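You operate a simulated robot arm through the tools that you are given. There is no shell and no other tool.

Carry out the task below with a simulated robot arm. There is one attempt and no reset: what you move stays moved.

## Task
Try the cell in the holder at 3 A: RECHECK if the load stops, else GOOD.
Fine: load input off, then holder switch off, before the cell moves or a stop is cleared; load cleared.

The check looks at the end state, three seconds after you hand in, the way a careful person would. Anything else that was tipped, shoved, dropped, spilled or broken makes it a failure.

## Robot
A 6-joint arm with a fingered hand, fixed in place. Base frame: the origin is at the foot of the arm, x ahead of it, y to its left, z up; the work surface is at about z = 72. Units: cm, rad, N and s.
With the tool pointing down near the work surface it reaches from about 30 to 80 cm from the base axis. Its first joint turns from -2.007 to 2.007 rad. Payload 4 kg.
The TCP is the grasp point between the finger pads, 2.6 cm short of the fingertips. In the tool frame z runs along the fingers and y along their closing line. Largest opening 16.4 cm; the body of the gripper starts 7.3 cm behind the TCP. The gripper is a hand of 5 fingers: y runs from the thumb to the fingers, the wrist lies at [0, 0, -23.9] in the tool frame, and closing takes about 1.5 s.
Orientation is that of the tool frame in the base frame, as [roll, pitch, yaw] about the fixed x, y, z axes, in that order (R = Rz(yaw) Ry(pitch) Rx(roll)). With the fingers straight down and closing along the base's y, the tool's x points along the base's -x, its y along +y and its z along -z.

## Interface
- The arm moves only by the tool move_arm. Its argument "targets" is a list of rows, each a list of 6 numbers: the turn, a rotation vector about the tool's x, y, z in rad, then the shift along the tool's x, y, z in cm. In form: [[ax, ay, az, dx, dy, dz], ...]. A call has 1 to 20 rows; each row is the pose to reach, as a shift and turn from the pose commanded when the call began, along the tool's axes at that moment. "gripper" is the gripper command, from -1 (shut) to 1 (fully open), values between in proportion, set as the call begins (left out, the last holds). Each row takes 0.2 s and may step no farther than 5 cm and 0.15 rad from the row before; otherwise, or with a gripper value out of range, the whole call is refused. A pose out of reach is approached as far as the arm can. The call stops where the force on the tool passes 40 N (or 10 N more than at its start, if that is more) or the arm is blocked; 0.2 s more then pass. Each finger travels about 4.5 cm/s and halts on what it meets, pressing with about 31 N; the grip force reading is that of the motor and also rises with nothing between the fingers. The clock runs only during rows and for 0.2 s after the last one: add rows that repeat a pose to give the fingers time. It gives the time, the measured TCP pose, the force on the tool (base axes), the opening and the grip force at its end, in the units of the frame above (readings bear some noise), with the torque about the TCP (base axes, N m) and any sound that the robot's microphone picked up.
- Cameras (640 x 400 px; columns grow to the right, rows downward): "scene" is fixed at [21.8, -50.34, 132]; the picture's right is [0.31, -0.95, 0.00], its down [-0.72, -0.23, -0.65] and it looks along [0.62, 0.20, -0.76] (base axes); focal length 214 px, centre (320, 200). "wrist" rides on the gripper at [5, -7, -9.3] in the tool frame; the picture's right is [0.81, 0.59, 0.00], its down [-0.43, 0.60, -0.68] and it looks along [-0.40, 0.55, 0.74] (tool axes); focal length 270 px, centre (320, 200). There is no depth. A picture from a camera that has moved, and an enlarged one, comes with that camera's place and axes in the base frame and with its lens.
- snapshot(camera): a new picture of that camera. No time passes.
- move_column(by): slides the trunk up (or, below 0, down) by that many cm; the arm rides with it, the base frame stays. It gives what a move gives, with no picture.
- set_fingers(finger1, finger2, finger3, finger4, thumb_bend): sets how far each is bent, from 0 (flat) to 100 (curled in); at 30 the hand is open as for a grip, at 70 the pads meet at the TCP. One left out holds its place. A second passes; each finger stops where it meets its share of the squeeze, and holds until it gets a number again. A gripper value or a shape takes the hand back. It gives what a move gives, with no picture; readings hold the bend of each and the force on the fingers (four entries, about 0 where the hand has none), thumb and palm.
- preshape(shape): the hand has 5 fingers and takes this shape, open, in about a second: jaw (thumb against the fingers, like two jaws); tri (thumb and two fingers); tip (a fingertip pinch); poke (one finger out to press); point (the index stretched); flat (the hand flat); cup (the hand cupped); fist (a fist). The gripper value then closes the fingers along that shape, each until it touches; the sizes above hold for jaw. It gives what a move gives, with no picture.
- zoom(camera, box): a new picture of the part [left, top, right, bottom] of that camera's present view, enlarged. No time passes.
- finish_job(): hands the job in; it is judged then, once.

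Nothing tells you positions but the pictures and the camera data. Unless the task says otherwise, let go and move clear before handing in.

The tools are called after "Emit:" by a JSON object that holds its "name" and its "arguments". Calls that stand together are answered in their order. move_arm: Moves the arm, as the interface text tells. Its arguments: {"type":"object","properties":{"targets":{"type":"array","items":{"type":"array","items":{"type":"number"}}},"gripper":{"type":"number"}},"required":["targets"]} The other tools are called the same way: move_column (by) slides the trunk up or down; preshape (shape) gives the hand a shape; set_fingers (finger1, finger2, finger3, finger4, thumb_bend) moves the fingers one by one; snapshot (camera) takes a picture; zoom (camera, box) takes an enlarged picture of a part of a camera's view; finish_job () hands the job in.

At the start:

```text
time_s: 0.0
tool_pos: [52.46, 15.09, 111.43]
tool_rot: [3.141, 0.0, -3.141]
force: [-0.2, 0.0, 0.5]
ft_torque: [0.02, 0.03, 0.0]
opening: 16.38
gripper_force: 0.0
shape: jaw
bend: [30.0, 30.0, 30.0, 30.0, 30.0]
finger forces: [0.0, 0.0, 0.1, 0.0, 0.0, 0.0]
trunk travel left (down, up): [-72.5, 26.5]
```

scene: 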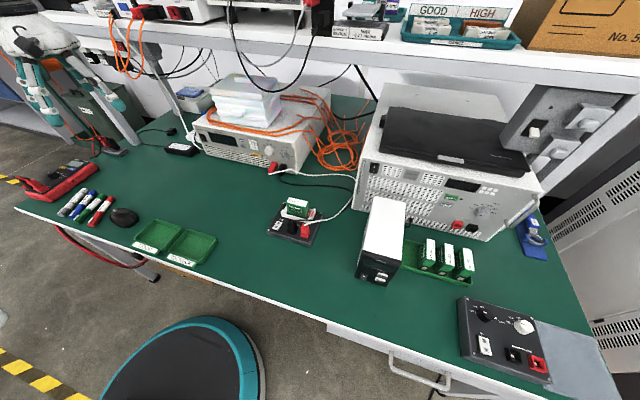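
wrist: 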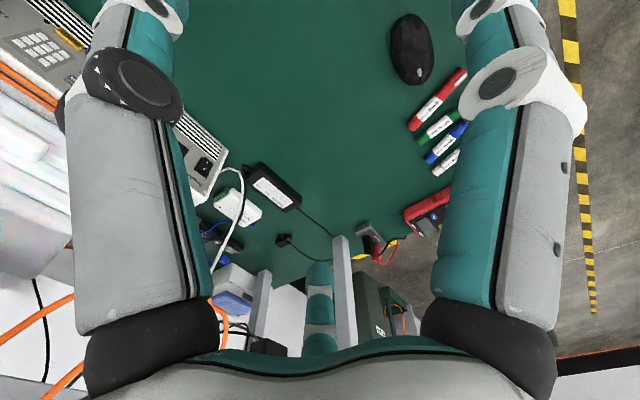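

I see a bench with a cell holder in the middle, an electronic load or similar on the right, and two green trays on the left. I will zoom in on the parts before I move anything.

Emit:
{"name": "zoom", "arguments": {"camera": "scene", "box": [250, 180, 350, 250]}}

Emit:
{"name": "zoom", "arguments": {"camera": "scene", "box": [350, 130, 550, 250]}}

Emit:
{"name": "zoom", "arguments": {"camera": "scene", "box": [440, 280, 600, 390]}}

Emit:
{"name": "zoom", "arguments": {"camera": "scene", "box": [340, 190, 490, 300]}}

Emit:
{"name": "zoom", "arguments": {"camera": "scene", "box": [120, 200, 240, 280]}}

Emit:
{"name": "zoom", "arguments": {"camera": "scene", "box": [180, 80, 320, 190]}}

Emit:
{"name": "zoom", "arguments": {"camera": "scene", "box": [320, 0, 640, 140]}}

```text
5.71 times, centred on (300, 215) of scene
camera zoom: at [21.8, -50.34, 132.0], right [0.31, -0.95, 0.0], down [-0.72, -0.23, -0.65], along [0.62, 0.2, -0.76], focal length 1226 px, centre (434, 114)
```

zoom: 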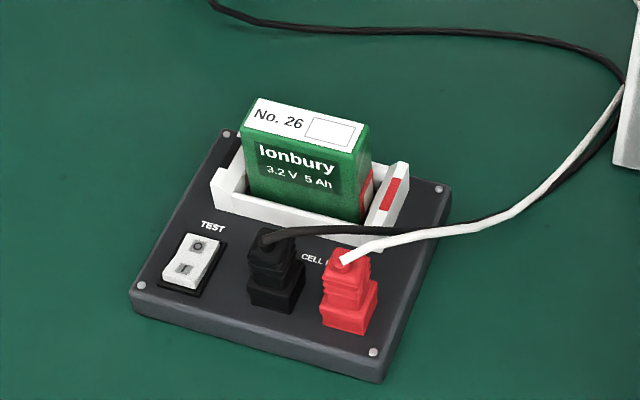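

```text
3.20 times, centred on (450, 190) of scene
camera zoom: at [21.8, -50.34, 132.0], right [0.31, -0.95, 0.0], down [-0.72, -0.23, -0.65], along [0.62, 0.2, -0.76], focal length 686 px, centre (-96, 232)
```

zoom: 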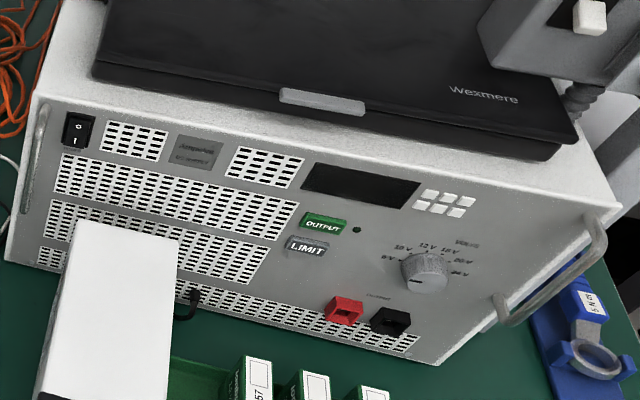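

```text
3.64 times, centred on (520, 335) of scene
camera zoom: at [21.8, -50.34, 132.0], right [0.31, -0.95, 0.0], down [-0.72, -0.23, -0.65], along [0.62, 0.2, -0.76], focal length 780 px, centre (-407, -291)
```

zoom: 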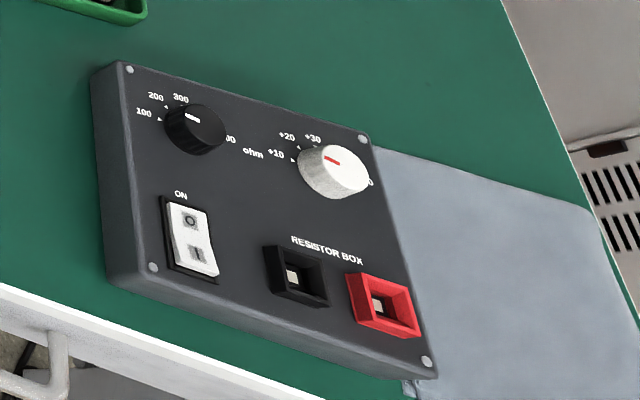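

```text
3.64 times, centred on (415, 245) of scene
camera zoom: at [21.8, -50.34, 132.0], right [0.31, -0.95, 0.0], down [-0.72, -0.23, -0.65], along [0.62, 0.2, -0.76], focal length 780 px, centre (-26, 36)
```

zoom: 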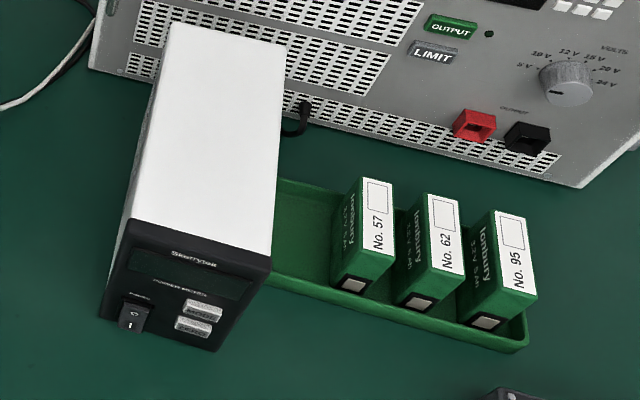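

```text
5.00 times, centred on (180, 240) of scene
camera zoom: at [21.8, -50.34, 132.0], right [0.31, -0.95, 0.0], down [-0.72, -0.23, -0.65], along [0.62, 0.2, -0.76], focal length 1072 px, centre (1020, 0)
```

zoom: 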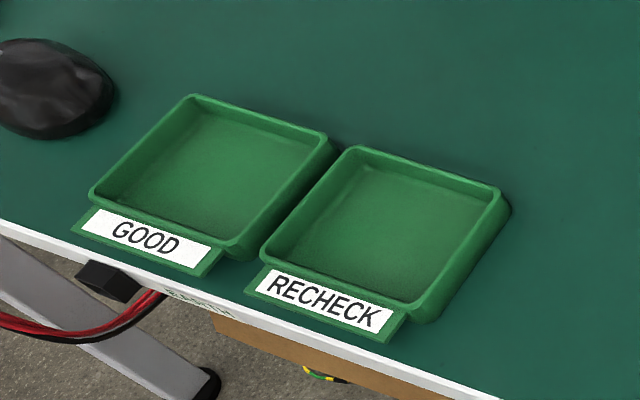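

```text
3.64 times, centred on (250, 135) of scene
camera zoom: at [21.8, -50.34, 132.0], right [0.31, -0.95, 0.0], down [-0.72, -0.23, -0.65], along [0.62, 0.2, -0.76], focal length 780 px, centre (574, 436)
```

zoom: 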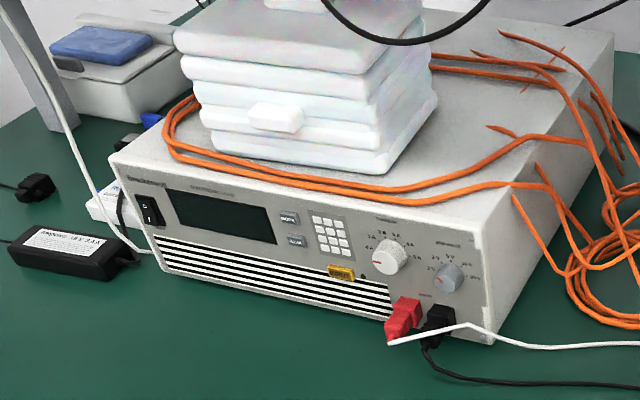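

```text
2.00 times, centred on (480, 70) of scene
camera zoom: at [21.8, -50.34, 132.0], right [0.31, -0.95, 0.0], down [-0.72, -0.23, -0.65], along [0.62, 0.2, -0.76], focal length 429 px, centre (0, 460)
```

zoom: 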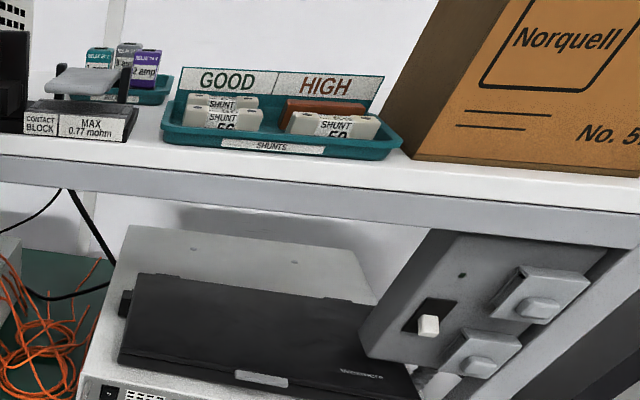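

The electronic load is the instrument at the back left, wired to the holder by the white and black leads. I will look closer at its panel.

Emit:
{"name": "zoom", "arguments": {"camera": "scene", "box": [250, 125, 314, 178]}}

Emit:
{"name": "zoom", "arguments": {"camera": "scene", "box": [195, 115, 275, 165]}}

Emit:
{"name": "zoom", "arguments": {"camera": "scene", "box": [265, 190, 295, 240]}}

Emit:
{"name": "zoom", "arguments": {"camera": "scene", "box": [180, 50, 420, 210]}}

```text
7.55 times, centred on (282, 152) of scene
camera zoom: at [21.8, -50.34, 132.0], right [0.31, -0.95, 0.0], down [-0.72, -0.23, -0.65], along [0.62, 0.2, -0.76], focal length 1619 px, centre (607, 566)
```

zoom: 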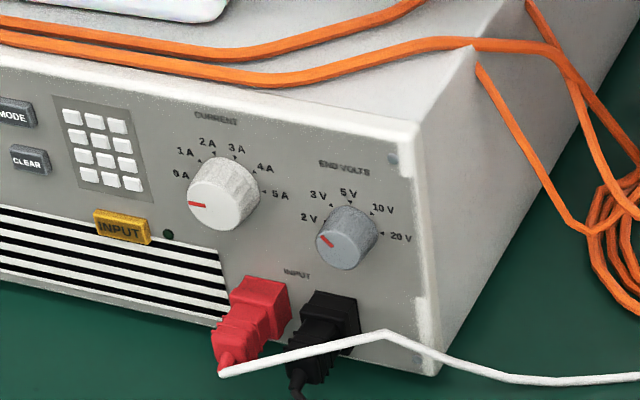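

```text
8.00 times, centred on (235, 140) of scene
camera zoom: at [21.8, -50.34, 132.0], right [0.31, -0.95, 0.0], down [-0.72, -0.23, -0.65], along [0.62, 0.2, -0.76], focal length 1716 px, centre (1000, 680)
```

zoom: 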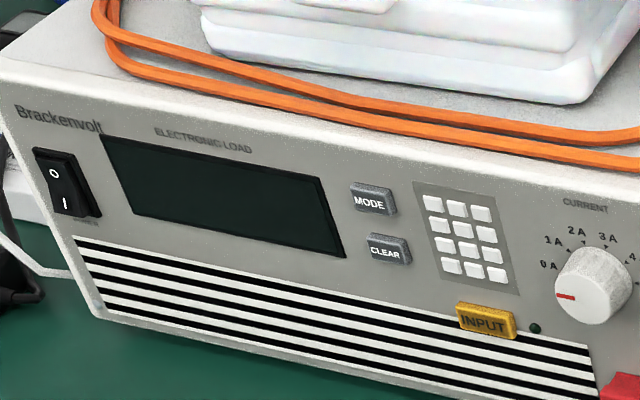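

```text
8.00 times, centred on (280, 215) of scene
camera zoom: at [21.8, -50.34, 132.0], right [0.31, -0.95, 0.0], down [-0.72, -0.23, -0.65], along [0.62, 0.2, -0.76], focal length 1716 px, centre (640, 80)
```

zoom: 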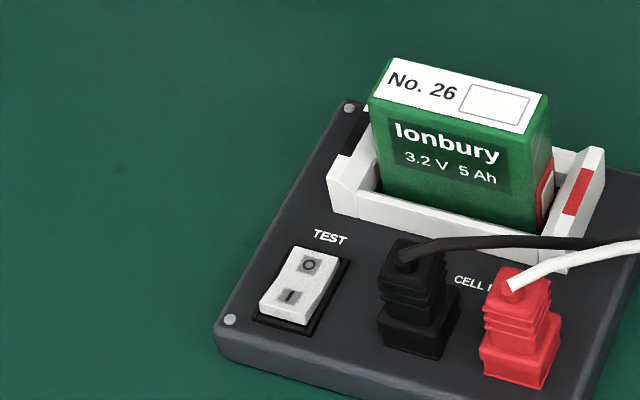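

```text
2.50 times, centred on (300, 130) of scene
camera zoom: at [21.8, -50.34, 132.0], right [0.31, -0.95, 0.0], down [-0.72, -0.23, -0.65], along [0.62, 0.2, -0.76], focal length 536 px, centre (370, 375)
```

zoom: 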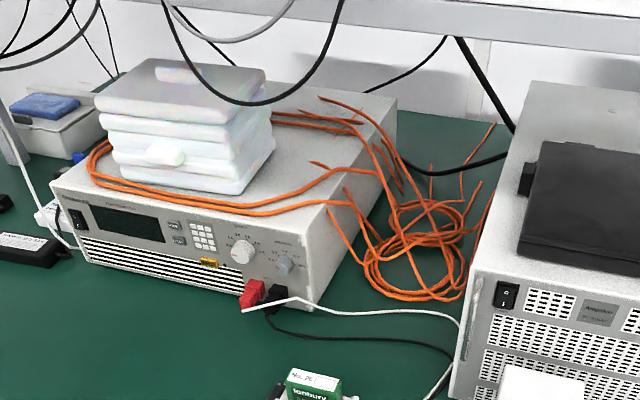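

The load's front face is at about x = 81, with power at y≈19, CLEAR at y≈0.4, INPUT at y≈-4, the current knob at y≈-11 and end volts at y≈-17.5. Next I will check the hand's look and poke shape from the scene camera.

Emit:
{"name": "preshape", "arguments": {"shape": "poke"}}

Emit:
{"name": "zoom", "arguments": {"camera": "scene", "box": [0, 0, 160, 160]}}

Emit:
{"name": "snapshot", "arguments": {"camera": "wrist"}}

```text
time_s: 0.9
tool_pos: [52.44, 15.14, 111.42]
tool_rot: [3.141, -0.001, -3.14]
force: [-0.3, 0.6, 0.1]
ft_torque: [-0.02, 0.02, 0.03]
opening: 0.0
gripper_force: 0.1
shape: poke
bend: [100.0, 100.0, 100.0, 100.0, 83.0]
finger forces: [0.1, 0.0, 0.0, 0.0, 0.0, 0.0]
trunk travel left (down, up): [-72.5, 26.5]
```

```text
2.50 times, centred on (80, 80) of scene
camera zoom: at [21.8, -50.34, 132.0], right [0.31, -0.95, 0.0], down [-0.72, -0.23, -0.65], along [0.62, 0.2, -0.76], focal length 536 px, centre (920, 500)
```

zoom: 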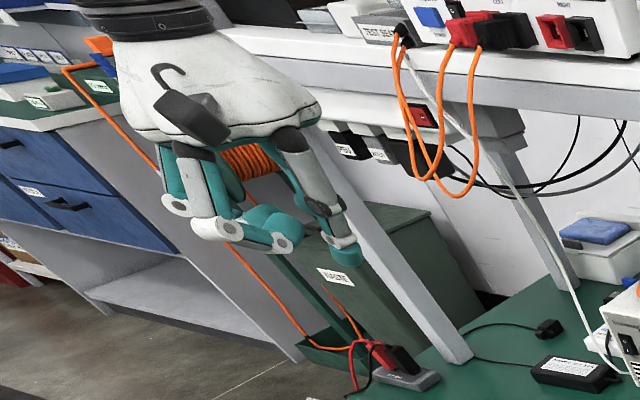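

```text
taken
camera wrist: at [47.36, 8.05, 120.78], right [-0.81, 0.59, 0.0], down [0.43, 0.6, 0.68], along [0.4, 0.55, -0.74], focal length 270 px, centre (320, 200)
```

wrist: 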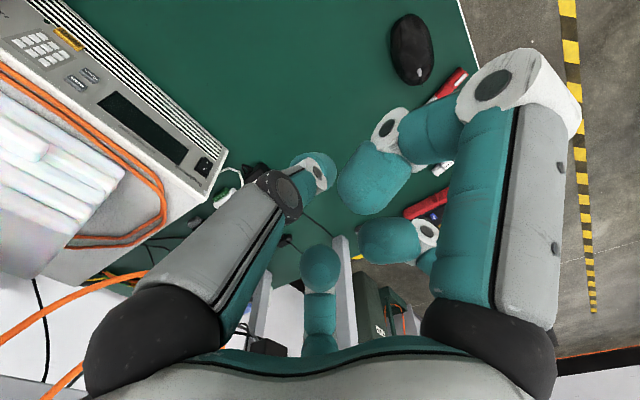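

In the poke shape a single digit reaches to about 2.6 cm past the TCP, but the curled fingers seem nearly as far forward. I will compare that with the point shape.

Emit:
{"name": "preshape", "arguments": {"shape": "point"}}

Emit:
{"name": "zoom", "arguments": {"camera": "scene", "box": [30, 20, 130, 120]}}

Emit:
{"name": "snapshot", "arguments": {"camera": "wrist"}}

```text
time_s: 1.8
tool_pos: [52.42, 15.26, 111.45]
tool_rot: [3.141, 0.0, -3.141]
force: [-0.1, -0.2, 0.1]
ft_torque: [0.01, 0.02, -0.05]
opening: 15.82
gripper_force: 0.1
shape: point
bend: [70.0, 100.0, 100.0, 100.0, 72.0]
finger forces: [0.0, 0.0, 0.0, 0.0, 0.0, 0.0]
trunk travel left (down, up): [-72.5, 26.5]
```

```text
4.00 times, centred on (80, 70) of scene
camera zoom: at [21.8, -50.34, 132.0], right [0.31, -0.95, 0.0], down [-0.72, -0.23, -0.65], along [0.62, 0.2, -0.76], focal length 858 px, centre (1280, 720)
```

zoom: 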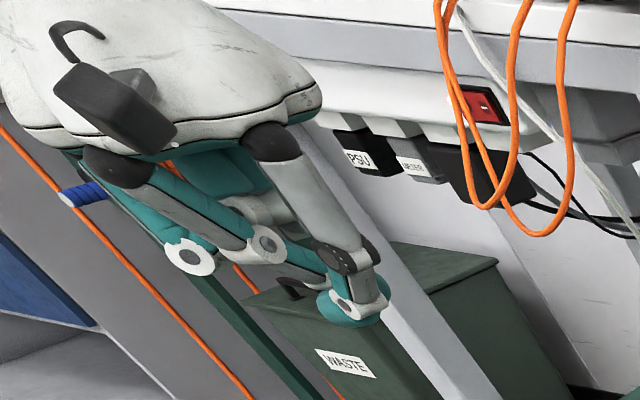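

```text
taken
camera wrist: at [47.36, 8.06, 120.78], right [-0.81, 0.59, 0.0], down [0.43, 0.6, 0.68], along [0.4, 0.55, -0.74], focal length 270 px, centre (320, 200)
```

wrist: 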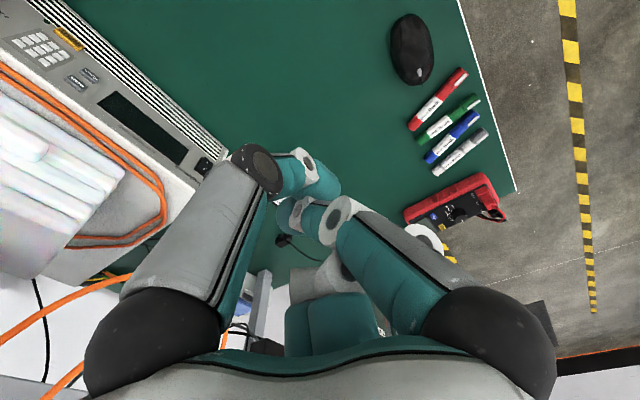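

The poke tip sits on the tool axis about 2.6 cm past the TCP, with the other fingers about 4 cm behind it, so poke will do for buttons and rockers. I will go back to poke, tilt the hand 45° forward and move in front of the load's power switch.

Emit:
{"name": "preshape", "arguments": {"shape": "poke"}}

Emit:
{"name": "move_arm", "arguments": {"targets": [[0, -0.131, 0, -2, 0.6, 2.5], [0, -0.262, 0, -4, 1.2, 5], [0, -0.393, 0, -6, 1.8, 8], [0, -0.524, 0, -8, 2.4, 11], [0, -0.654, 0, -10.5, 3, 14], [0, -0.785, 0, -13, 4, 17]]}}

Emit:
{"name": "snapshot", "arguments": {"camera": "wrist"}}

Emit:
{"name": "snapshot", "arguments": {"camera": "scene"}}

```text
time_s: 2.7
tool_pos: [52.33, 15.09, 111.44]
tool_rot: [3.141, 0.0, 3.141]
force: [0.1, -0.5, 0.2]
ft_torque: [0.01, 0.01, 0.05]
opening: 0.02
gripper_force: 0.1
shape: poke
bend: [100.0, 100.0, 100.0, 100.0, 83.0]
finger forces: [0.1, 0.0, 0.1, 0.0, 0.0, 0.1]
trunk travel left (down, up): [-72.5, 26.5]
```

```text
time_s: 4.3
tool_pos: [63.91, 16.6, 93.02]
tool_rot: [3.114, 0.706, 2.941]
force: [0.3, -0.8, 0.3]
ft_torque: [-0.04, 0.0, -0.01]
opening: 0.0
gripper_force: 0.1
shape: poke
bend: [100.0, 100.0, 100.0, 100.0, 83.0]
finger forces: [0.0, 0.0, 0.0, 0.0, 0.0, 0.0]
trunk travel left (down, up): [-72.5, 26.5]
stopped in row 6: the arm was blocked; the commanded pose is now the measured one
```

```text
taken
camera wrist: at [52.89, 11.38, 96.62], right [-0.5, 0.7, -0.51], down [0.0, 0.59, 0.81], along [0.87, 0.4, -0.29], focal length 270 px, centre (320, 200)
```

wrist: 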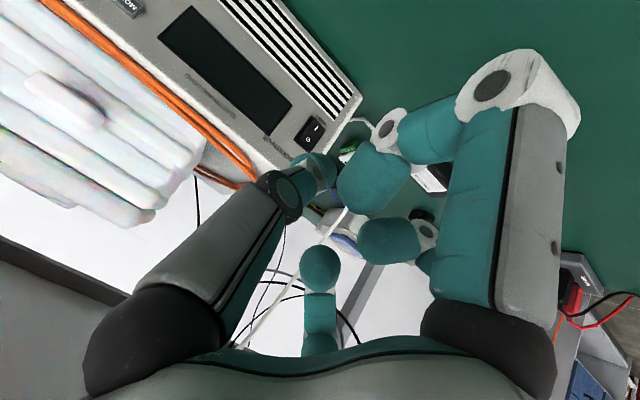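

```text
taken
```

scene: 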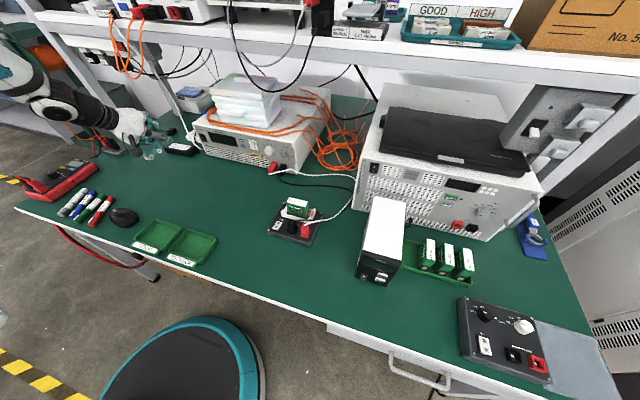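

The arm was blocked at about 40° of tilt with no contact force, so it looks like a joint limit. I will look at the arm's posture.

Emit:
{"name": "zoom", "arguments": {"camera": "scene", "box": [0, 20, 200, 180]}}

```text
2.50 times, centred on (100, 100) of scene
camera zoom: at [21.8, -50.34, 132.0], right [0.31, -0.95, 0.0], down [-0.72, -0.23, -0.65], along [0.62, 0.2, -0.76], focal length 536 px, centre (870, 450)
```

zoom: 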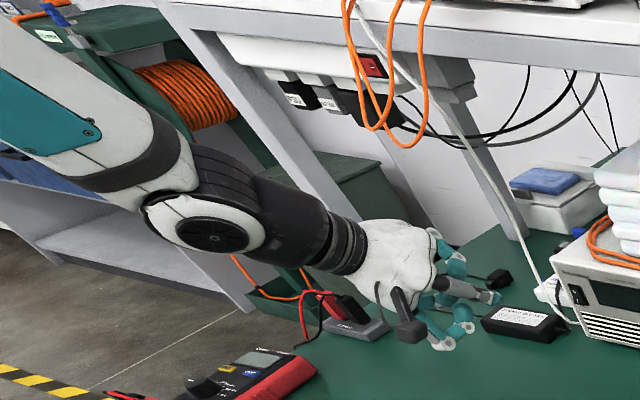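

The wrist joint is already almost straight relative to the sloping forearm, so I need the shoulder lower. I will raise the hand with the arm, then lower the trunk by the same amount, so the forearm comes in flatter.

Emit:
{"name": "move_arm", "arguments": {"targets": [[0, 0, 0, -2.6, 0, -3], [0, 0, 0, -5.2, 0.1, -6.1], [0, 0, 0, -7.8, 0.2, -9.1], [0, 0, 0, -10.4, 0.3, -12.2], [0, 0, 0, -13, 0.4, -15.2]]}}

Emit:
{"name": "move_column", "arguments": {"by": -20}}

```text
time_s: 5.5
tool_pos: [63.86, 16.68, 113.18]
tool_rot: [3.112, 0.706, 2.94]
force: [-0.4, -0.4, 0.0]
ft_torque: [0.01, -0.03, 0.02]
opening: 0.0
gripper_force: 0.0
shape: poke
bend: [100.0, 100.0, 100.0, 100.0, 83.0]
finger forces: [0.1, 0.1, 0.1, 0.1, 0.0, 0.1]
trunk travel left (down, up): [-72.5, 26.5]
```

```text
time_s: 7.7
tool_pos: [63.88, 16.73, 93.25]
tool_rot: [3.115, 0.708, 2.942]
force: [0.6, -1.4, 0.5]
ft_torque: [-0.02, -0.02, 0.04]
opening: 0.0
gripper_force: 0.0
shape: poke
bend: [100.0, 100.0, 100.0, 100.0, 83.0]
finger forces: [0.0, 0.1, 0.0, 0.0, 0.1, 0.1]
trunk travel left (down, up): [-52.5, 46.5]
```

The trunk is 20 cm lower now. I will correct the yaw and tilt the hand to 30° below horizontal, moving in line with the power switch.

Emit:
{"name": "move_arm", "arguments": {"targets": [[-0.042, -0.113, -0.044, 0.5, 0.8, 1], [-0.085, -0.226, -0.089, 1.1, 1.6, 2], [-0.127, -0.339, -0.133, 1.6, 2.4, 2.9]]}}

Emit:
{"name": "snapshot", "arguments": {"camera": "wrist"}}

Emit:
{"name": "zoom", "arguments": {"camera": "scene", "box": [0, 20, 250, 200]}}

```text
time_s: 8.5
tool_pos: [65.0, 18.92, 89.93]
tool_rot: [3.138, 1.049, 3.138]
force: [-0.7, -0.2, 0.7]
ft_torque: [-0.02, -0.02, 0.0]
opening: 0.0
gripper_force: 0.0
shape: poke
bend: [100.0, 100.0, 100.0, 100.0, 83.0]
finger forces: [0.0, 0.0, 0.0, 0.0, 0.1, 0.0]
trunk travel left (down, up): [-52.5, 46.5]
```

```text
taken
camera wrist: at [54.33, 11.87, 90.25], right [-0.4, 0.59, -0.7], down [-0.37, 0.59, 0.71], along [0.84, 0.55, -0.02], focal length 270 px, centre (320, 200)
```

wrist: 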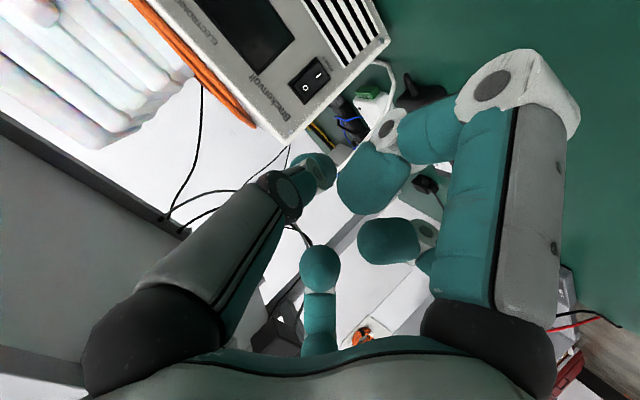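

```text
2.22 times, centred on (125, 110) of scene
camera zoom: at [21.8, -50.34, 132.0], right [0.31, -0.95, 0.0], down [-0.72, -0.23, -0.65], along [0.62, 0.2, -0.76], focal length 477 px, centre (753, 400)
```

zoom: 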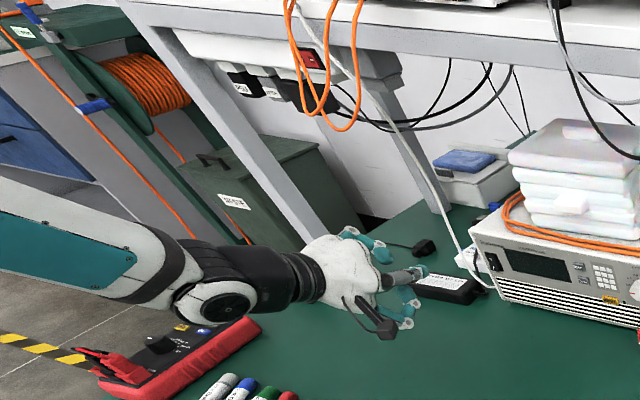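

The power rocker is in view and two views put it at about (81, 19, 82). I will zoom in on the rocker state and the end-volts knob.

Emit:
{"name": "zoom", "arguments": {"camera": "wrist", "box": [270, 50, 350, 110]}}

Emit:
{"name": "zoom", "arguments": {"camera": "scene", "box": [265, 135, 305, 160]}}

Emit:
{"name": "zoom", "arguments": {"camera": "scene", "box": [193, 125, 223, 145]}}

```text
6.67 times, centred on (310, 80) of wrist
camera zoom: at [54.33, 11.87, 90.25], right [-0.4, 0.59, -0.7], down [-0.37, 0.59, 0.71], along [0.84, 0.55, -0.02], focal length 1802 px, centre (387, 1000)
```

zoom: 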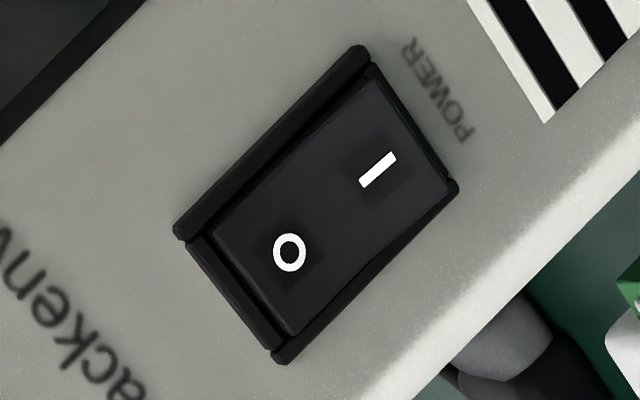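

```text
16.00 times, centred on (285, 148) of scene
camera zoom: at [21.8, -50.34, 132.0], right [0.31, -0.95, 0.0], down [-0.72, -0.23, -0.65], along [0.62, 0.2, -0.76], focal length 3432 px, centre (880, 1040)
```

zoom: 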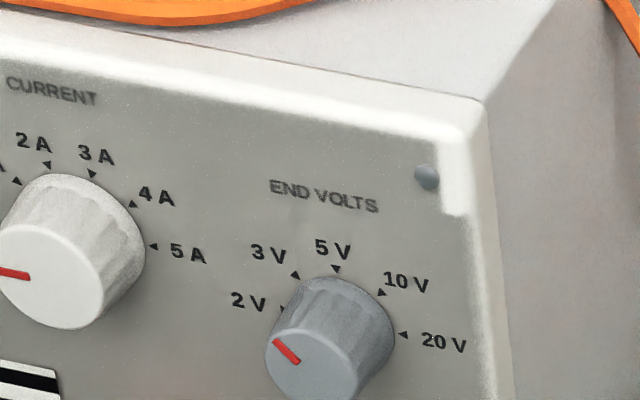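

```text
16.00 times, centred on (208, 135) of scene
camera zoom: at [21.8, -50.34, 132.0], right [0.31, -0.95, 0.0], down [-0.72, -0.23, -0.65], along [0.62, 0.2, -0.76], focal length 3432 px, centre (2112, 1240)
```

zoom: 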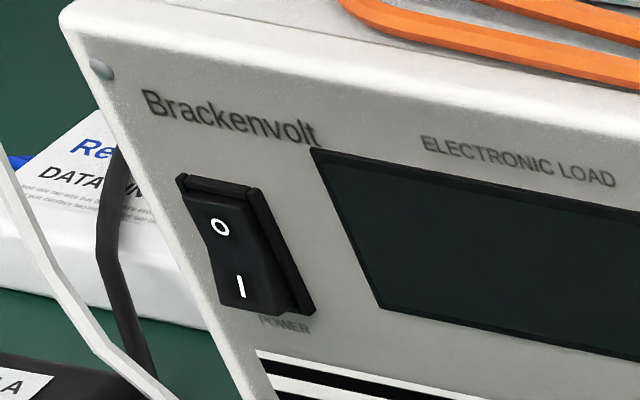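

The load is off (I side raised), the current is at 0 A and end volts is at 3 V, which I will leave alone. The poke tip lines up with the I half of the rocker, so I will push straight along the tool axis.

Emit:
{"name": "move_arm", "arguments": {"targets": [[0, 0, 0, 0, 0.1, 4], [0, 0, 0, 0, 0.1, 8], [0, 0, 0, 0, 0.1, 11], [0, 0, 0, 0, 0.1, 13]]}}

Emit:
{"name": "snapshot", "arguments": {"camera": "wrist"}}

Emit:
{"name": "zoom", "arguments": {"camera": "scene", "box": [160, 100, 240, 160]}}

```text
time_s: 9.5
tool_pos: [76.39, 19.04, 83.42]
tool_rot: [3.141, 1.049, -3.142]
force: [0.1, 0.2, 0.2]
ft_torque: [0.0, -0.02, -0.02]
opening: 0.0
gripper_force: 0.1
shape: poke
bend: [100.0, 100.0, 100.0, 100.0, 83.0]
finger forces: [0.0, 0.1, 0.1, 0.0, 0.0, 0.0]
trunk travel left (down, up): [-52.5, 46.5]
```

```text
taken
camera wrist: at [65.69, 11.97, 83.68], right [-0.4, 0.59, -0.7], down [-0.37, 0.6, 0.71], along [0.84, 0.55, -0.02], focal length 270 px, centre (320, 200)
```

wrist: 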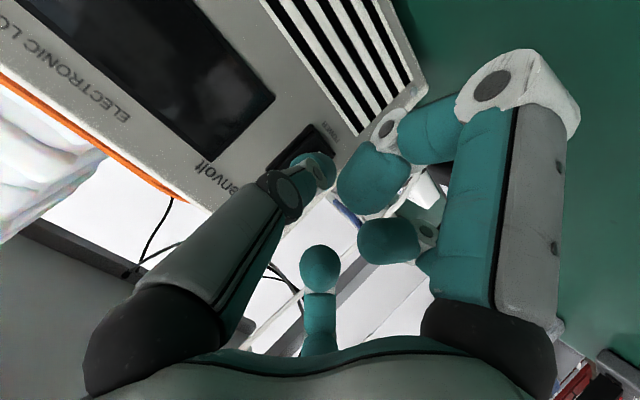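

```text
6.67 times, centred on (200, 130) of scene
camera zoom: at [21.8, -50.34, 132.0], right [0.31, -0.95, 0.0], down [-0.72, -0.23, -0.65], along [0.62, 0.2, -0.76], focal length 1430 px, centre (1120, 667)
```

zoom: 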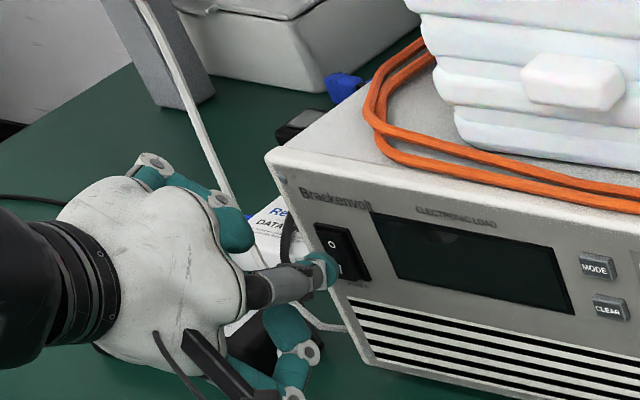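

The tip is right at the I half of the rocker. I will push on in small steps.

Emit:
{"name": "move_arm", "arguments": {"targets": [[0, 0, 0, 0, 0, 0.6], [0, 0, 0, 0, 0, 1.2], [0, 0, 0, 0, 0, 1.7], [0, 0, 0, 0, 0, 2.1], [0, 0, 0, 0, 0, 2.5]]}}

Emit:
{"name": "zoom", "arguments": {"camera": "scene", "box": [160, 100, 240, 160]}}

```text
time_s: 10.2
tool_pos: [77.0, 19.03, 82.01]
tool_rot: [-3.136, 1.035, -3.135]
force: [-25.3, 0.5, -1.0]
ft_torque: [0.0, 0.23, 0.05]
opening: 0.0
gripper_force: 0.1
shape: poke
bend: [100.0, 100.0, 100.0, 100.0, 84.0]
finger forces: [0.0, 0.0, 0.0, 0.1, 24.6, 0.0]
trunk travel left (down, up): [-52.5, 46.5]
stopped in row 3: the force on the tool passed its limit at 45 N (the readings are from after the stop); the commanded pose is now the measured one
```

```text
6.67 times, centred on (200, 130) of scene
camera zoom: at [21.8, -50.34, 132.0], right [0.31, -0.95, 0.0], down [-0.72, -0.23, -0.65], along [0.62, 0.2, -0.76], focal length 1430 px, centre (1120, 667)
```

zoom: 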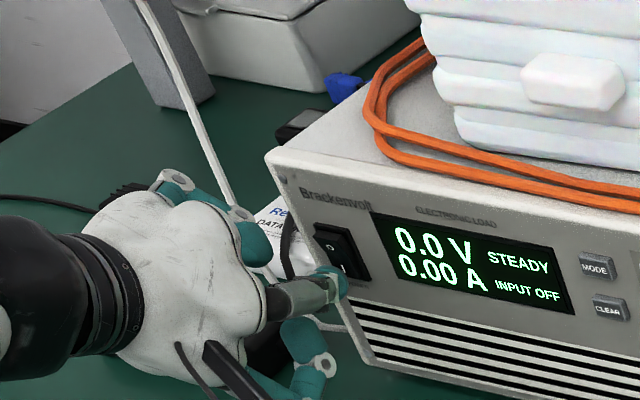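

The load is powered: 0.0 V, 0.00 A, STEADY, INPUT OFF. I will back off, shift sideways to in front of the current knob and take the fingertip-pinch shape to inspect it.

Emit:
{"name": "move_arm", "arguments": {"targets": [[0, 0, 0, 0, 0, -4], [0, 0, 0, 0, 0, -8], [0, 0, 0, 0, 0, -12], [0, 0, 0, 0, -5, -12], [0, 0, 0, 0, -10, -12], [0, 0, 0, 0, -15, -12], [0, 0, 0, 0, -20, -12], [0, 0, 0, 0, -25, -12], [0, 0, 0, 0, -30, -12]]}}

Emit:
{"name": "preshape", "arguments": {"shape": "tip"}}

Emit:
{"name": "snapshot", "arguments": {"camera": "wrist"}}

Emit:
{"name": "zoom", "arguments": {"camera": "scene", "box": [180, 80, 340, 200]}}

```text
time_s: 12.2
tool_pos: [68.73, -2.83, 91.25]
tool_rot: [-3.044, 1.01, 3.14]
force: [0.6, -1.4, 0.7]
ft_torque: [0.01, 0.05, 0.01]
opening: 0.0
gripper_force: 0.2
shape: poke
bend: [100.0, 100.0, 100.0, 100.0, 83.0]
finger forces: [0.1, 0.0, 0.0, 0.0, 0.0, 0.0]
out of reach, approached as far as the arm can: row 6, 7, 8, 9
trunk travel left (down, up): [-52.5, 46.5]
```

```text
time_s: 13.1
tool_pos: [68.61, -2.81, 91.4]
tool_rot: [-3.045, 1.011, 3.139]
force: [0.0, -1.0, 0.3]
ft_torque: [-0.02, 0.0, 0.03]
opening: 16.38
gripper_force: 0.0
shape: tip
bend: [14.0, 30.0, 30.0, 14.0, 30.0]
finger forces: [0.0, 0.0, 0.0, 0.0, 0.1, 0.0]
trunk travel left (down, up): [-52.5, 46.5]
```

```text
taken
camera wrist: at [57.44, -8.89, 92.32], right [-0.38, 0.59, -0.72], down [-0.29, 0.66, 0.69], along [0.88, 0.47, -0.08], focal length 270 px, centre (320, 200)
```

wrist: 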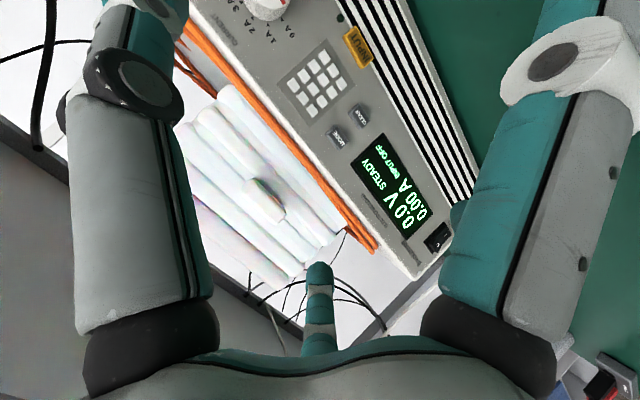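

```text
3.33 times, centred on (260, 140) of scene
camera zoom: at [21.8, -50.34, 132.0], right [0.31, -0.95, 0.0], down [-0.72, -0.23, -0.65], along [0.62, 0.2, -0.76], focal length 715 px, centre (520, 400)
```

zoom: 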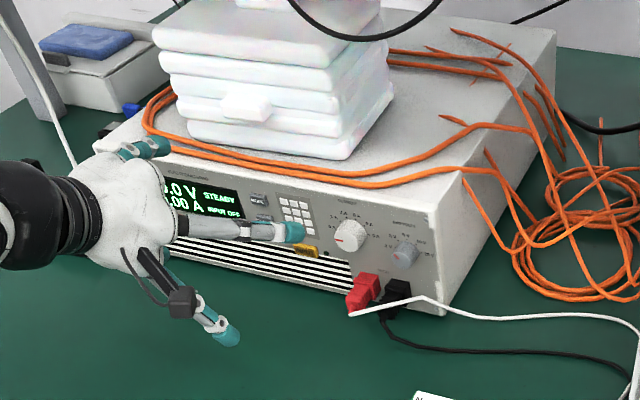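

The arm ran out of joint range near y = -3: again the hand lines up with the forearm, so the wrist needs more bend. I will lift and retract a little, then lower the trunk further so that the forearm comes in from below.

Emit:
{"name": "move_arm", "arguments": {"targets": [[0, 0, 0, -2.3, 0.6, -3.9], [0, 0, 0, -4.6, 1.2, -7.8], [0, 0, 0, -7, 1.9, -11.7], [0, 0, 0, -7, 1.9, -11.7]]}}

```text
time_s: 14.1
tool_pos: [62.59, 0.49, 103.07]
tool_rot: [-3.046, 1.01, 3.14]
force: [-0.3, 0.5, -0.2]
ft_torque: [0.03, 0.0, 0.01]
opening: 16.39
gripper_force: 0.1
shape: tip
bend: [14.0, 30.0, 30.0, 14.0, 30.0]
finger forces: [0.0, 0.0, 0.0, 0.0, 0.0, 0.0]
trunk travel left (down, up): [-52.5, 46.5]
```

The move behaves relative to the reached pose. I will lower the trunk, raise the arm and lower the trunk again.

Emit:
{"name": "move_column", "arguments": {"by": -12}}

Emit:
{"name": "move_arm", "arguments": {"targets": [[0, 0, 0, -3.4, -0.2, -2.1], [0, 0, 0, -6.8, -0.4, -4.2], [0, 0, 0, -10.2, -0.6, -6.3], [0, 0, 0, -13.5, -0.8, -8.4]]}}

Emit:
{"name": "move_column", "arguments": {"by": -14}}

Emit:
{"name": "zoom", "arguments": {"camera": "scene", "box": [0, 20, 320, 220]}}

```text
time_s: 15.6
tool_pos: [62.63, 0.36, 91.2]
tool_rot: [-3.047, 1.01, 3.139]
force: [-1.2, -0.1, 1.0]
ft_torque: [0.0, 0.01, -0.02]
opening: 16.4
gripper_force: 0.0
shape: tip
bend: [14.0, 30.0, 30.0, 14.0, 30.0]
finger forces: [0.0, 0.1, 0.0, 0.0, 0.1, 0.0]
trunk travel left (down, up): [-40.5, 58.5]
```

```text
time_s: 16.6
tool_pos: [62.84, 0.51, 107.02]
tool_rot: [-3.043, 1.01, -3.141]
force: [0.2, -0.5, 1.5]
ft_torque: [-0.02, -0.01, -0.01]
opening: 16.4
gripper_force: 0.0
shape: tip
bend: [14.0, 30.0, 30.0, 14.0, 30.0]
finger forces: [0.0, 0.1, 0.1, 0.0, 0.0, 0.0]
trunk travel left (down, up): [-40.5, 58.5]
```

```text
time_s: 18.3
tool_pos: [62.87, 0.53, 93.03]
tool_rot: [-3.046, 1.01, 3.14]
force: [0.3, 0.5, -1.0]
ft_torque: [0.03, 0.0, -0.04]
opening: 16.37
gripper_force: 0.1
shape: tip
bend: [14.0, 30.0, 30.0, 14.0, 30.0]
finger forces: [0.0, 0.1, 0.0, 0.1, 0.0, 0.1]
trunk travel left (down, up): [-26.5, 72.5]
```

```text
2.00 times, centred on (160, 120) of scene
camera zoom: at [21.8, -50.34, 132.0], right [0.31, -0.95, 0.0], down [-0.72, -0.23, -0.65], along [0.62, 0.2, -0.76], focal length 429 px, centre (640, 360)
```

zoom: 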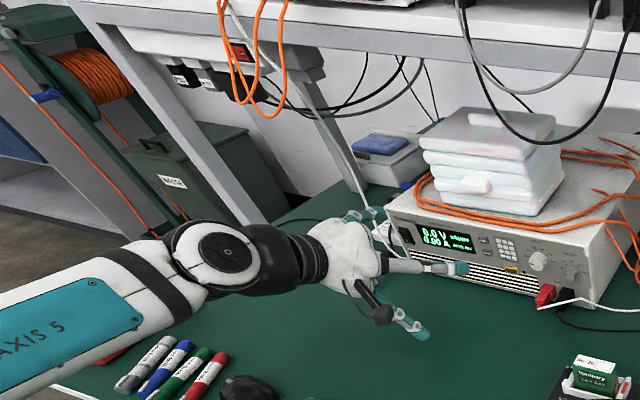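

Now the wrist has bend in hand. I will turn to a 25° downward tilt and move to a standoff on the current knob's axis.

Emit:
{"name": "move_arm", "arguments": {"targets": [[-0.025, -0.031, 0.001, 0.3, -2.7, 2.3], [-0.05, -0.061, 0.002, 0.6, -5.4, 4.6], [-0.075, -0.092, 0.004, 0.9, -8.1, 6.9], [-0.098, -0.1225, 0.005, 1.27, -10.84, 9.2]]}}

Emit:
{"name": "snapshot", "arguments": {"camera": "wrist"}}

Emit:
{"name": "zoom", "arguments": {"camera": "scene", "box": [180, 80, 340, 200]}}

```text
time_s: 19.3
tool_pos: [68.94, -11.42, 87.64]
tool_rot: [-3.124, 1.132, -3.128]
force: [0.7, 0.1, 1.1]
ft_torque: [-0.02, 0.02, -0.01]
opening: 16.42
gripper_force: 0.0
shape: tip
bend: [14.0, 30.0, 30.0, 14.0, 30.0]
finger forces: [0.1, 0.0, 0.0, 0.1, 0.0, 0.1]
trunk travel left (down, up): [-26.5, 72.5]
```

```text
taken
camera wrist: at [58.35, -18.41, 87.05], right [-0.35, 0.58, -0.74], down [-0.43, 0.6, 0.68], along [0.83, 0.55, 0.04], focal length 270 px, centre (320, 200)
```

wrist: 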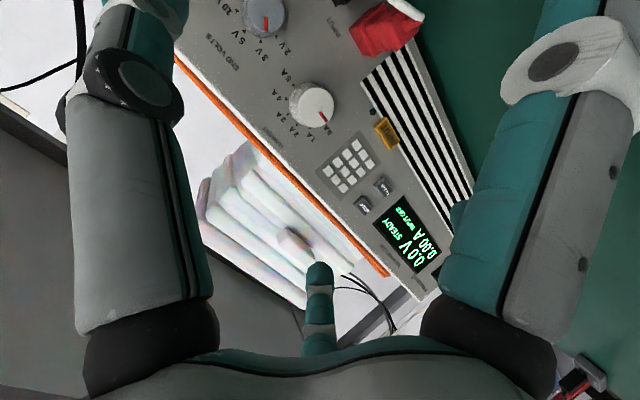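

```text
3.33 times, centred on (260, 140) of scene
camera zoom: at [21.8, -50.34, 132.0], right [0.31, -0.95, 0.0], down [-0.72, -0.23, -0.65], along [0.62, 0.2, -0.76], focal length 715 px, centre (520, 400)
```

zoom: 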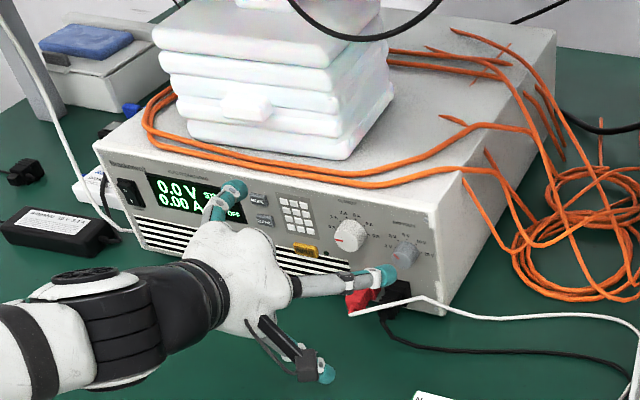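

The pinch shape leaves fingers 1 and 4 splayed, with the lower one close to the table. I will set the fingers myself: 1 and 4 curled in, and 2, 3 and thumb half closed for the knob.

Emit:
{"name": "set_fingers", "arguments": {"finger1": 100, "finger2": 54, "finger3": 54, "finger4": 100, "thumb_bend": 54}}

Emit:
{"name": "snapshot", "arguments": {"camera": "wrist"}}

Emit:
{"name": "zoom", "arguments": {"camera": "scene", "box": [220, 110, 320, 190]}}

```text
time_s: 20.3
tool_pos: [68.9, -11.39, 87.55]
tool_rot: [3.14, 1.132, -3.14]
force: [0.5, -0.4, -0.8]
ft_torque: [-0.01, -0.03, 0.0]
opening: 3.04
gripper_force: 0.1
shape: fingers
bend: [76.0, 54.0, 54.0, 76.0, 54.0]
finger forces: [0.0, 0.0, 0.0, 0.0, 0.0, 0.1]
trunk travel left (down, up): [-26.5, 72.5]
```

```text
taken
camera wrist: at [58.36, -18.33, 87.04], right [-0.34, 0.59, -0.73], down [-0.43, 0.6, 0.68], along [0.84, 0.55, 0.05], focal length 270 px, centre (320, 200)
```

wrist: 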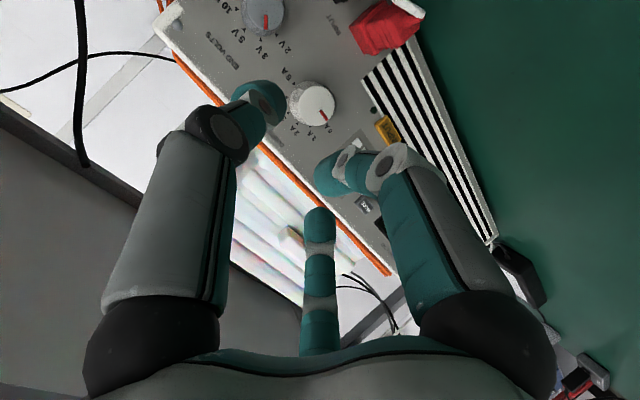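

```text
5.00 times, centred on (270, 150) of scene
camera zoom: at [21.8, -50.34, 132.0], right [0.31, -0.95, 0.0], down [-0.72, -0.23, -0.65], along [0.62, 0.2, -0.76], focal length 1072 px, centre (570, 450)
```

zoom: 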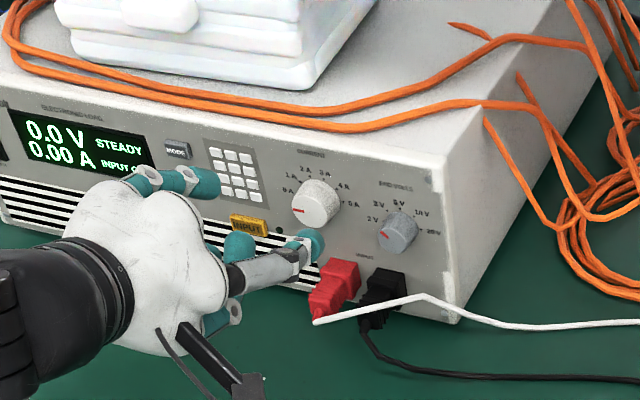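

The hand is radial: thumb at -y, fingers 2 and 3 opposite, so it grips like a three-jaw chuck. I will finish curling 1 and 4, narrow the other three, and measure the knob centre more exactly.

Emit:
{"name": "set_fingers", "arguments": {"finger1": 100, "finger2": 59, "finger3": 59, "finger4": 100, "thumb_bend": 59}}

Emit:
{"name": "zoom", "arguments": {"camera": "wrist", "box": [220, 20, 420, 240]}}

Emit:
{"name": "zoom", "arguments": {"camera": "scene", "box": [250, 120, 310, 170]}}

```text
time_s: 21.3
tool_pos: [69.1, -11.3, 87.7]
tool_rot: [-3.141, 1.132, -3.141]
force: [0.3, 0.4, -0.3]
ft_torque: [-0.01, 0.02, -0.01]
opening: 2.12
gripper_force: 0.0
shape: fingers
bend: [80.0, 59.0, 59.0, 80.0, 59.0]
finger forces: [0.0, 0.0, 0.0, 0.0, 0.0, 0.0]
trunk travel left (down, up): [-26.5, 72.5]
```

```text
1.82 times, centred on (320, 130) of wrist
camera zoom: at [58.36, -18.33, 87.04], right [-0.34, 0.59, -0.73], down [-0.43, 0.6, 0.68], along [0.84, 0.55, 0.05], focal length 491 px, centre (320, 327)
```

zoom: 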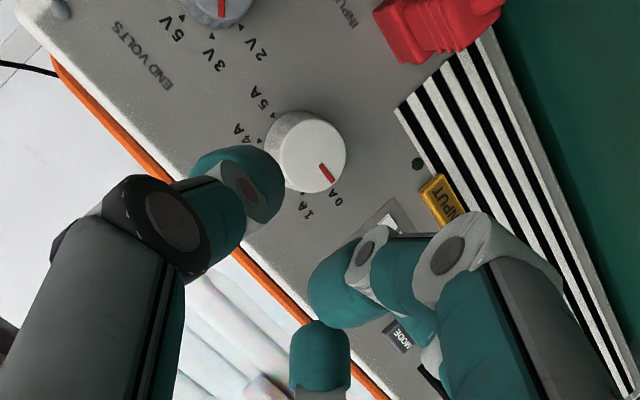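

```text
8.00 times, centred on (280, 145) of scene
camera zoom: at [21.8, -50.34, 132.0], right [0.31, -0.95, 0.0], down [-0.72, -0.23, -0.65], along [0.62, 0.2, -0.76], focal length 1716 px, centre (640, 640)
```

zoom: 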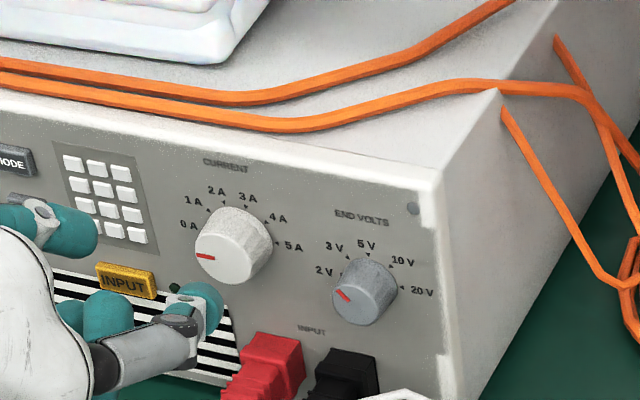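

Fingers 1 and 4 stopped at 80, with finger 1's tip close to the grip axis. I will try the tri shape, which should tuck them away properly, and then half close it.

Emit:
{"name": "preshape", "arguments": {"shape": "tri"}}

Emit:
{"name": "move_arm", "arguments": {"targets": [[0, 0, 0, 0, 0, 0], [0, 0, 0, 0, 0, 0], [0, 0, 0, 0, 0, 0], [0, 0, 0, 0, 0, 0], [0, 0, 0, 0, 0, 0], [0, 0, 0, 0, 0, 0], [0, 0, 0, 0, 0, 0], [0, 0, 0, 0, 0, 0]], "gripper": -0.4}}

Emit:
{"name": "snapshot", "arguments": {"camera": "wrist"}}

Emit:
{"name": "zoom", "arguments": {"camera": "scene", "box": [220, 110, 320, 190]}}

```text
time_s: 22.2
tool_pos: [69.18, -11.17, 87.59]
tool_rot: [-3.141, 1.134, -3.141]
force: [1.2, 0.3, 0.1]
ft_torque: [0.02, -0.02, 0.04]
opening: 16.39
gripper_force: 0.0
shape: tri
bend: [14.0, 30.0, 30.0, 14.0, 30.0]
finger forces: [0.1, 0.0, 0.0, 0.0, 0.0, 0.0]
trunk travel left (down, up): [-26.5, 72.5]
```

```text
time_s: 24.0
tool_pos: [69.0, -11.32, 87.63]
tool_rot: [3.141, 1.131, -3.141]
force: [-0.3, -0.2, -0.7]
ft_torque: [0.0, -0.01, 0.0]
opening: 4.98
gripper_force: 0.0
shape: tri
bend: [14.0, 47.0, 47.0, 14.0, 70.0]
finger forces: [0.0, 0.1, 0.1, 0.1, 0.0, 0.1]
trunk travel left (down, up): [-26.5, 72.5]
```

```text
taken
camera wrist: at [58.36, -18.33, 87.04], right [-0.34, 0.59, -0.73], down [-0.43, 0.6, 0.68], along [0.84, 0.55, 0.05], focal length 270 px, centre (320, 200)
```

wrist: 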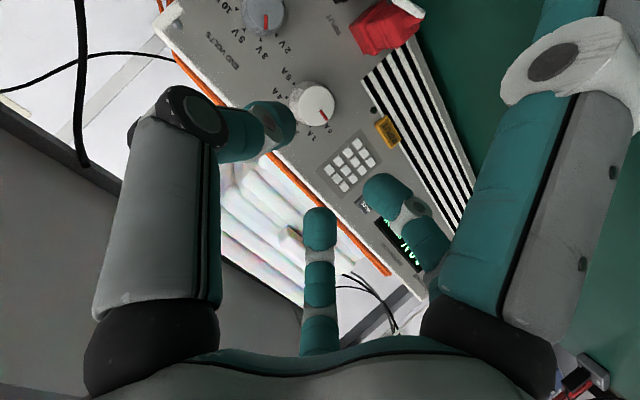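

```text
5.00 times, centred on (270, 150) of scene
camera zoom: at [21.8, -50.34, 132.0], right [0.31, -0.95, 0.0], down [-0.72, -0.23, -0.65], along [0.62, 0.2, -0.76], focal length 1072 px, centre (570, 450)
```

zoom: 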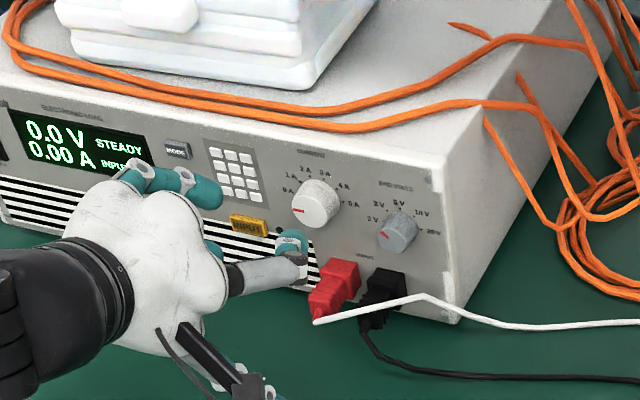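

The tri shape leaves 1 and 4 splayed too. Instead I will use all five fingers as an even chuck around the knob, with a flatter hand so all tips reach it equally. First I check the arm posture and clearance over the table.

Emit:
{"name": "set_fingers", "arguments": {"finger1": 58, "finger2": 58, "finger3": 58, "finger4": 58, "thumb_bend": 58}}

Emit:
{"name": "snapshot", "arguments": {"camera": "scene"}}

Emit:
{"name": "snapshot", "arguments": {"camera": "wrist"}}

```text
time_s: 25.0
tool_pos: [69.07, -11.35, 87.6]
tool_rot: [3.141, 1.132, 3.141]
force: [0.4, 0.3, -0.3]
ft_torque: [-0.02, 0.02, 0.03]
opening: 2.52
gripper_force: 0.1
shape: fingers
bend: [57.0, 57.0, 57.0, 57.0, 57.0]
finger forces: [0.1, 0.0, 0.0, 0.0, 0.1, 0.1]
trunk travel left (down, up): [-26.5, 72.5]
```

```text
taken
```

scene: 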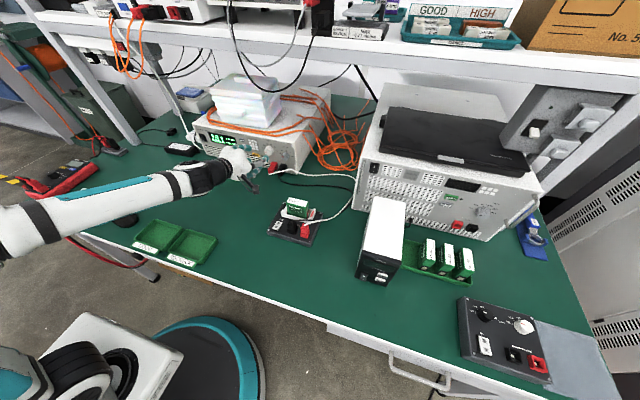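

```text
taken
camera wrist: at [58.36, -18.33, 87.04], right [-0.34, 0.59, -0.73], down [-0.43, 0.6, 0.68], along [0.84, 0.55, 0.05], focal length 270 px, centre (320, 200)
```

wrist: 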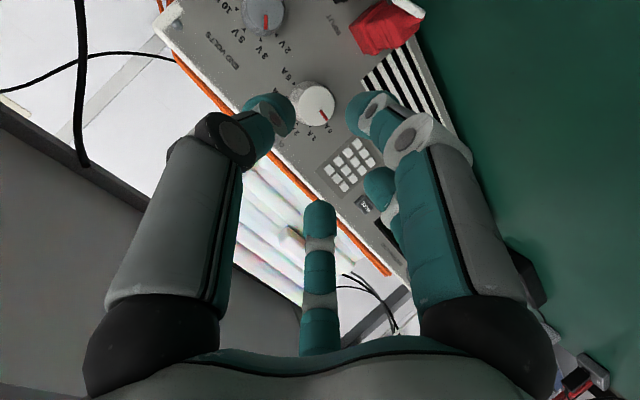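

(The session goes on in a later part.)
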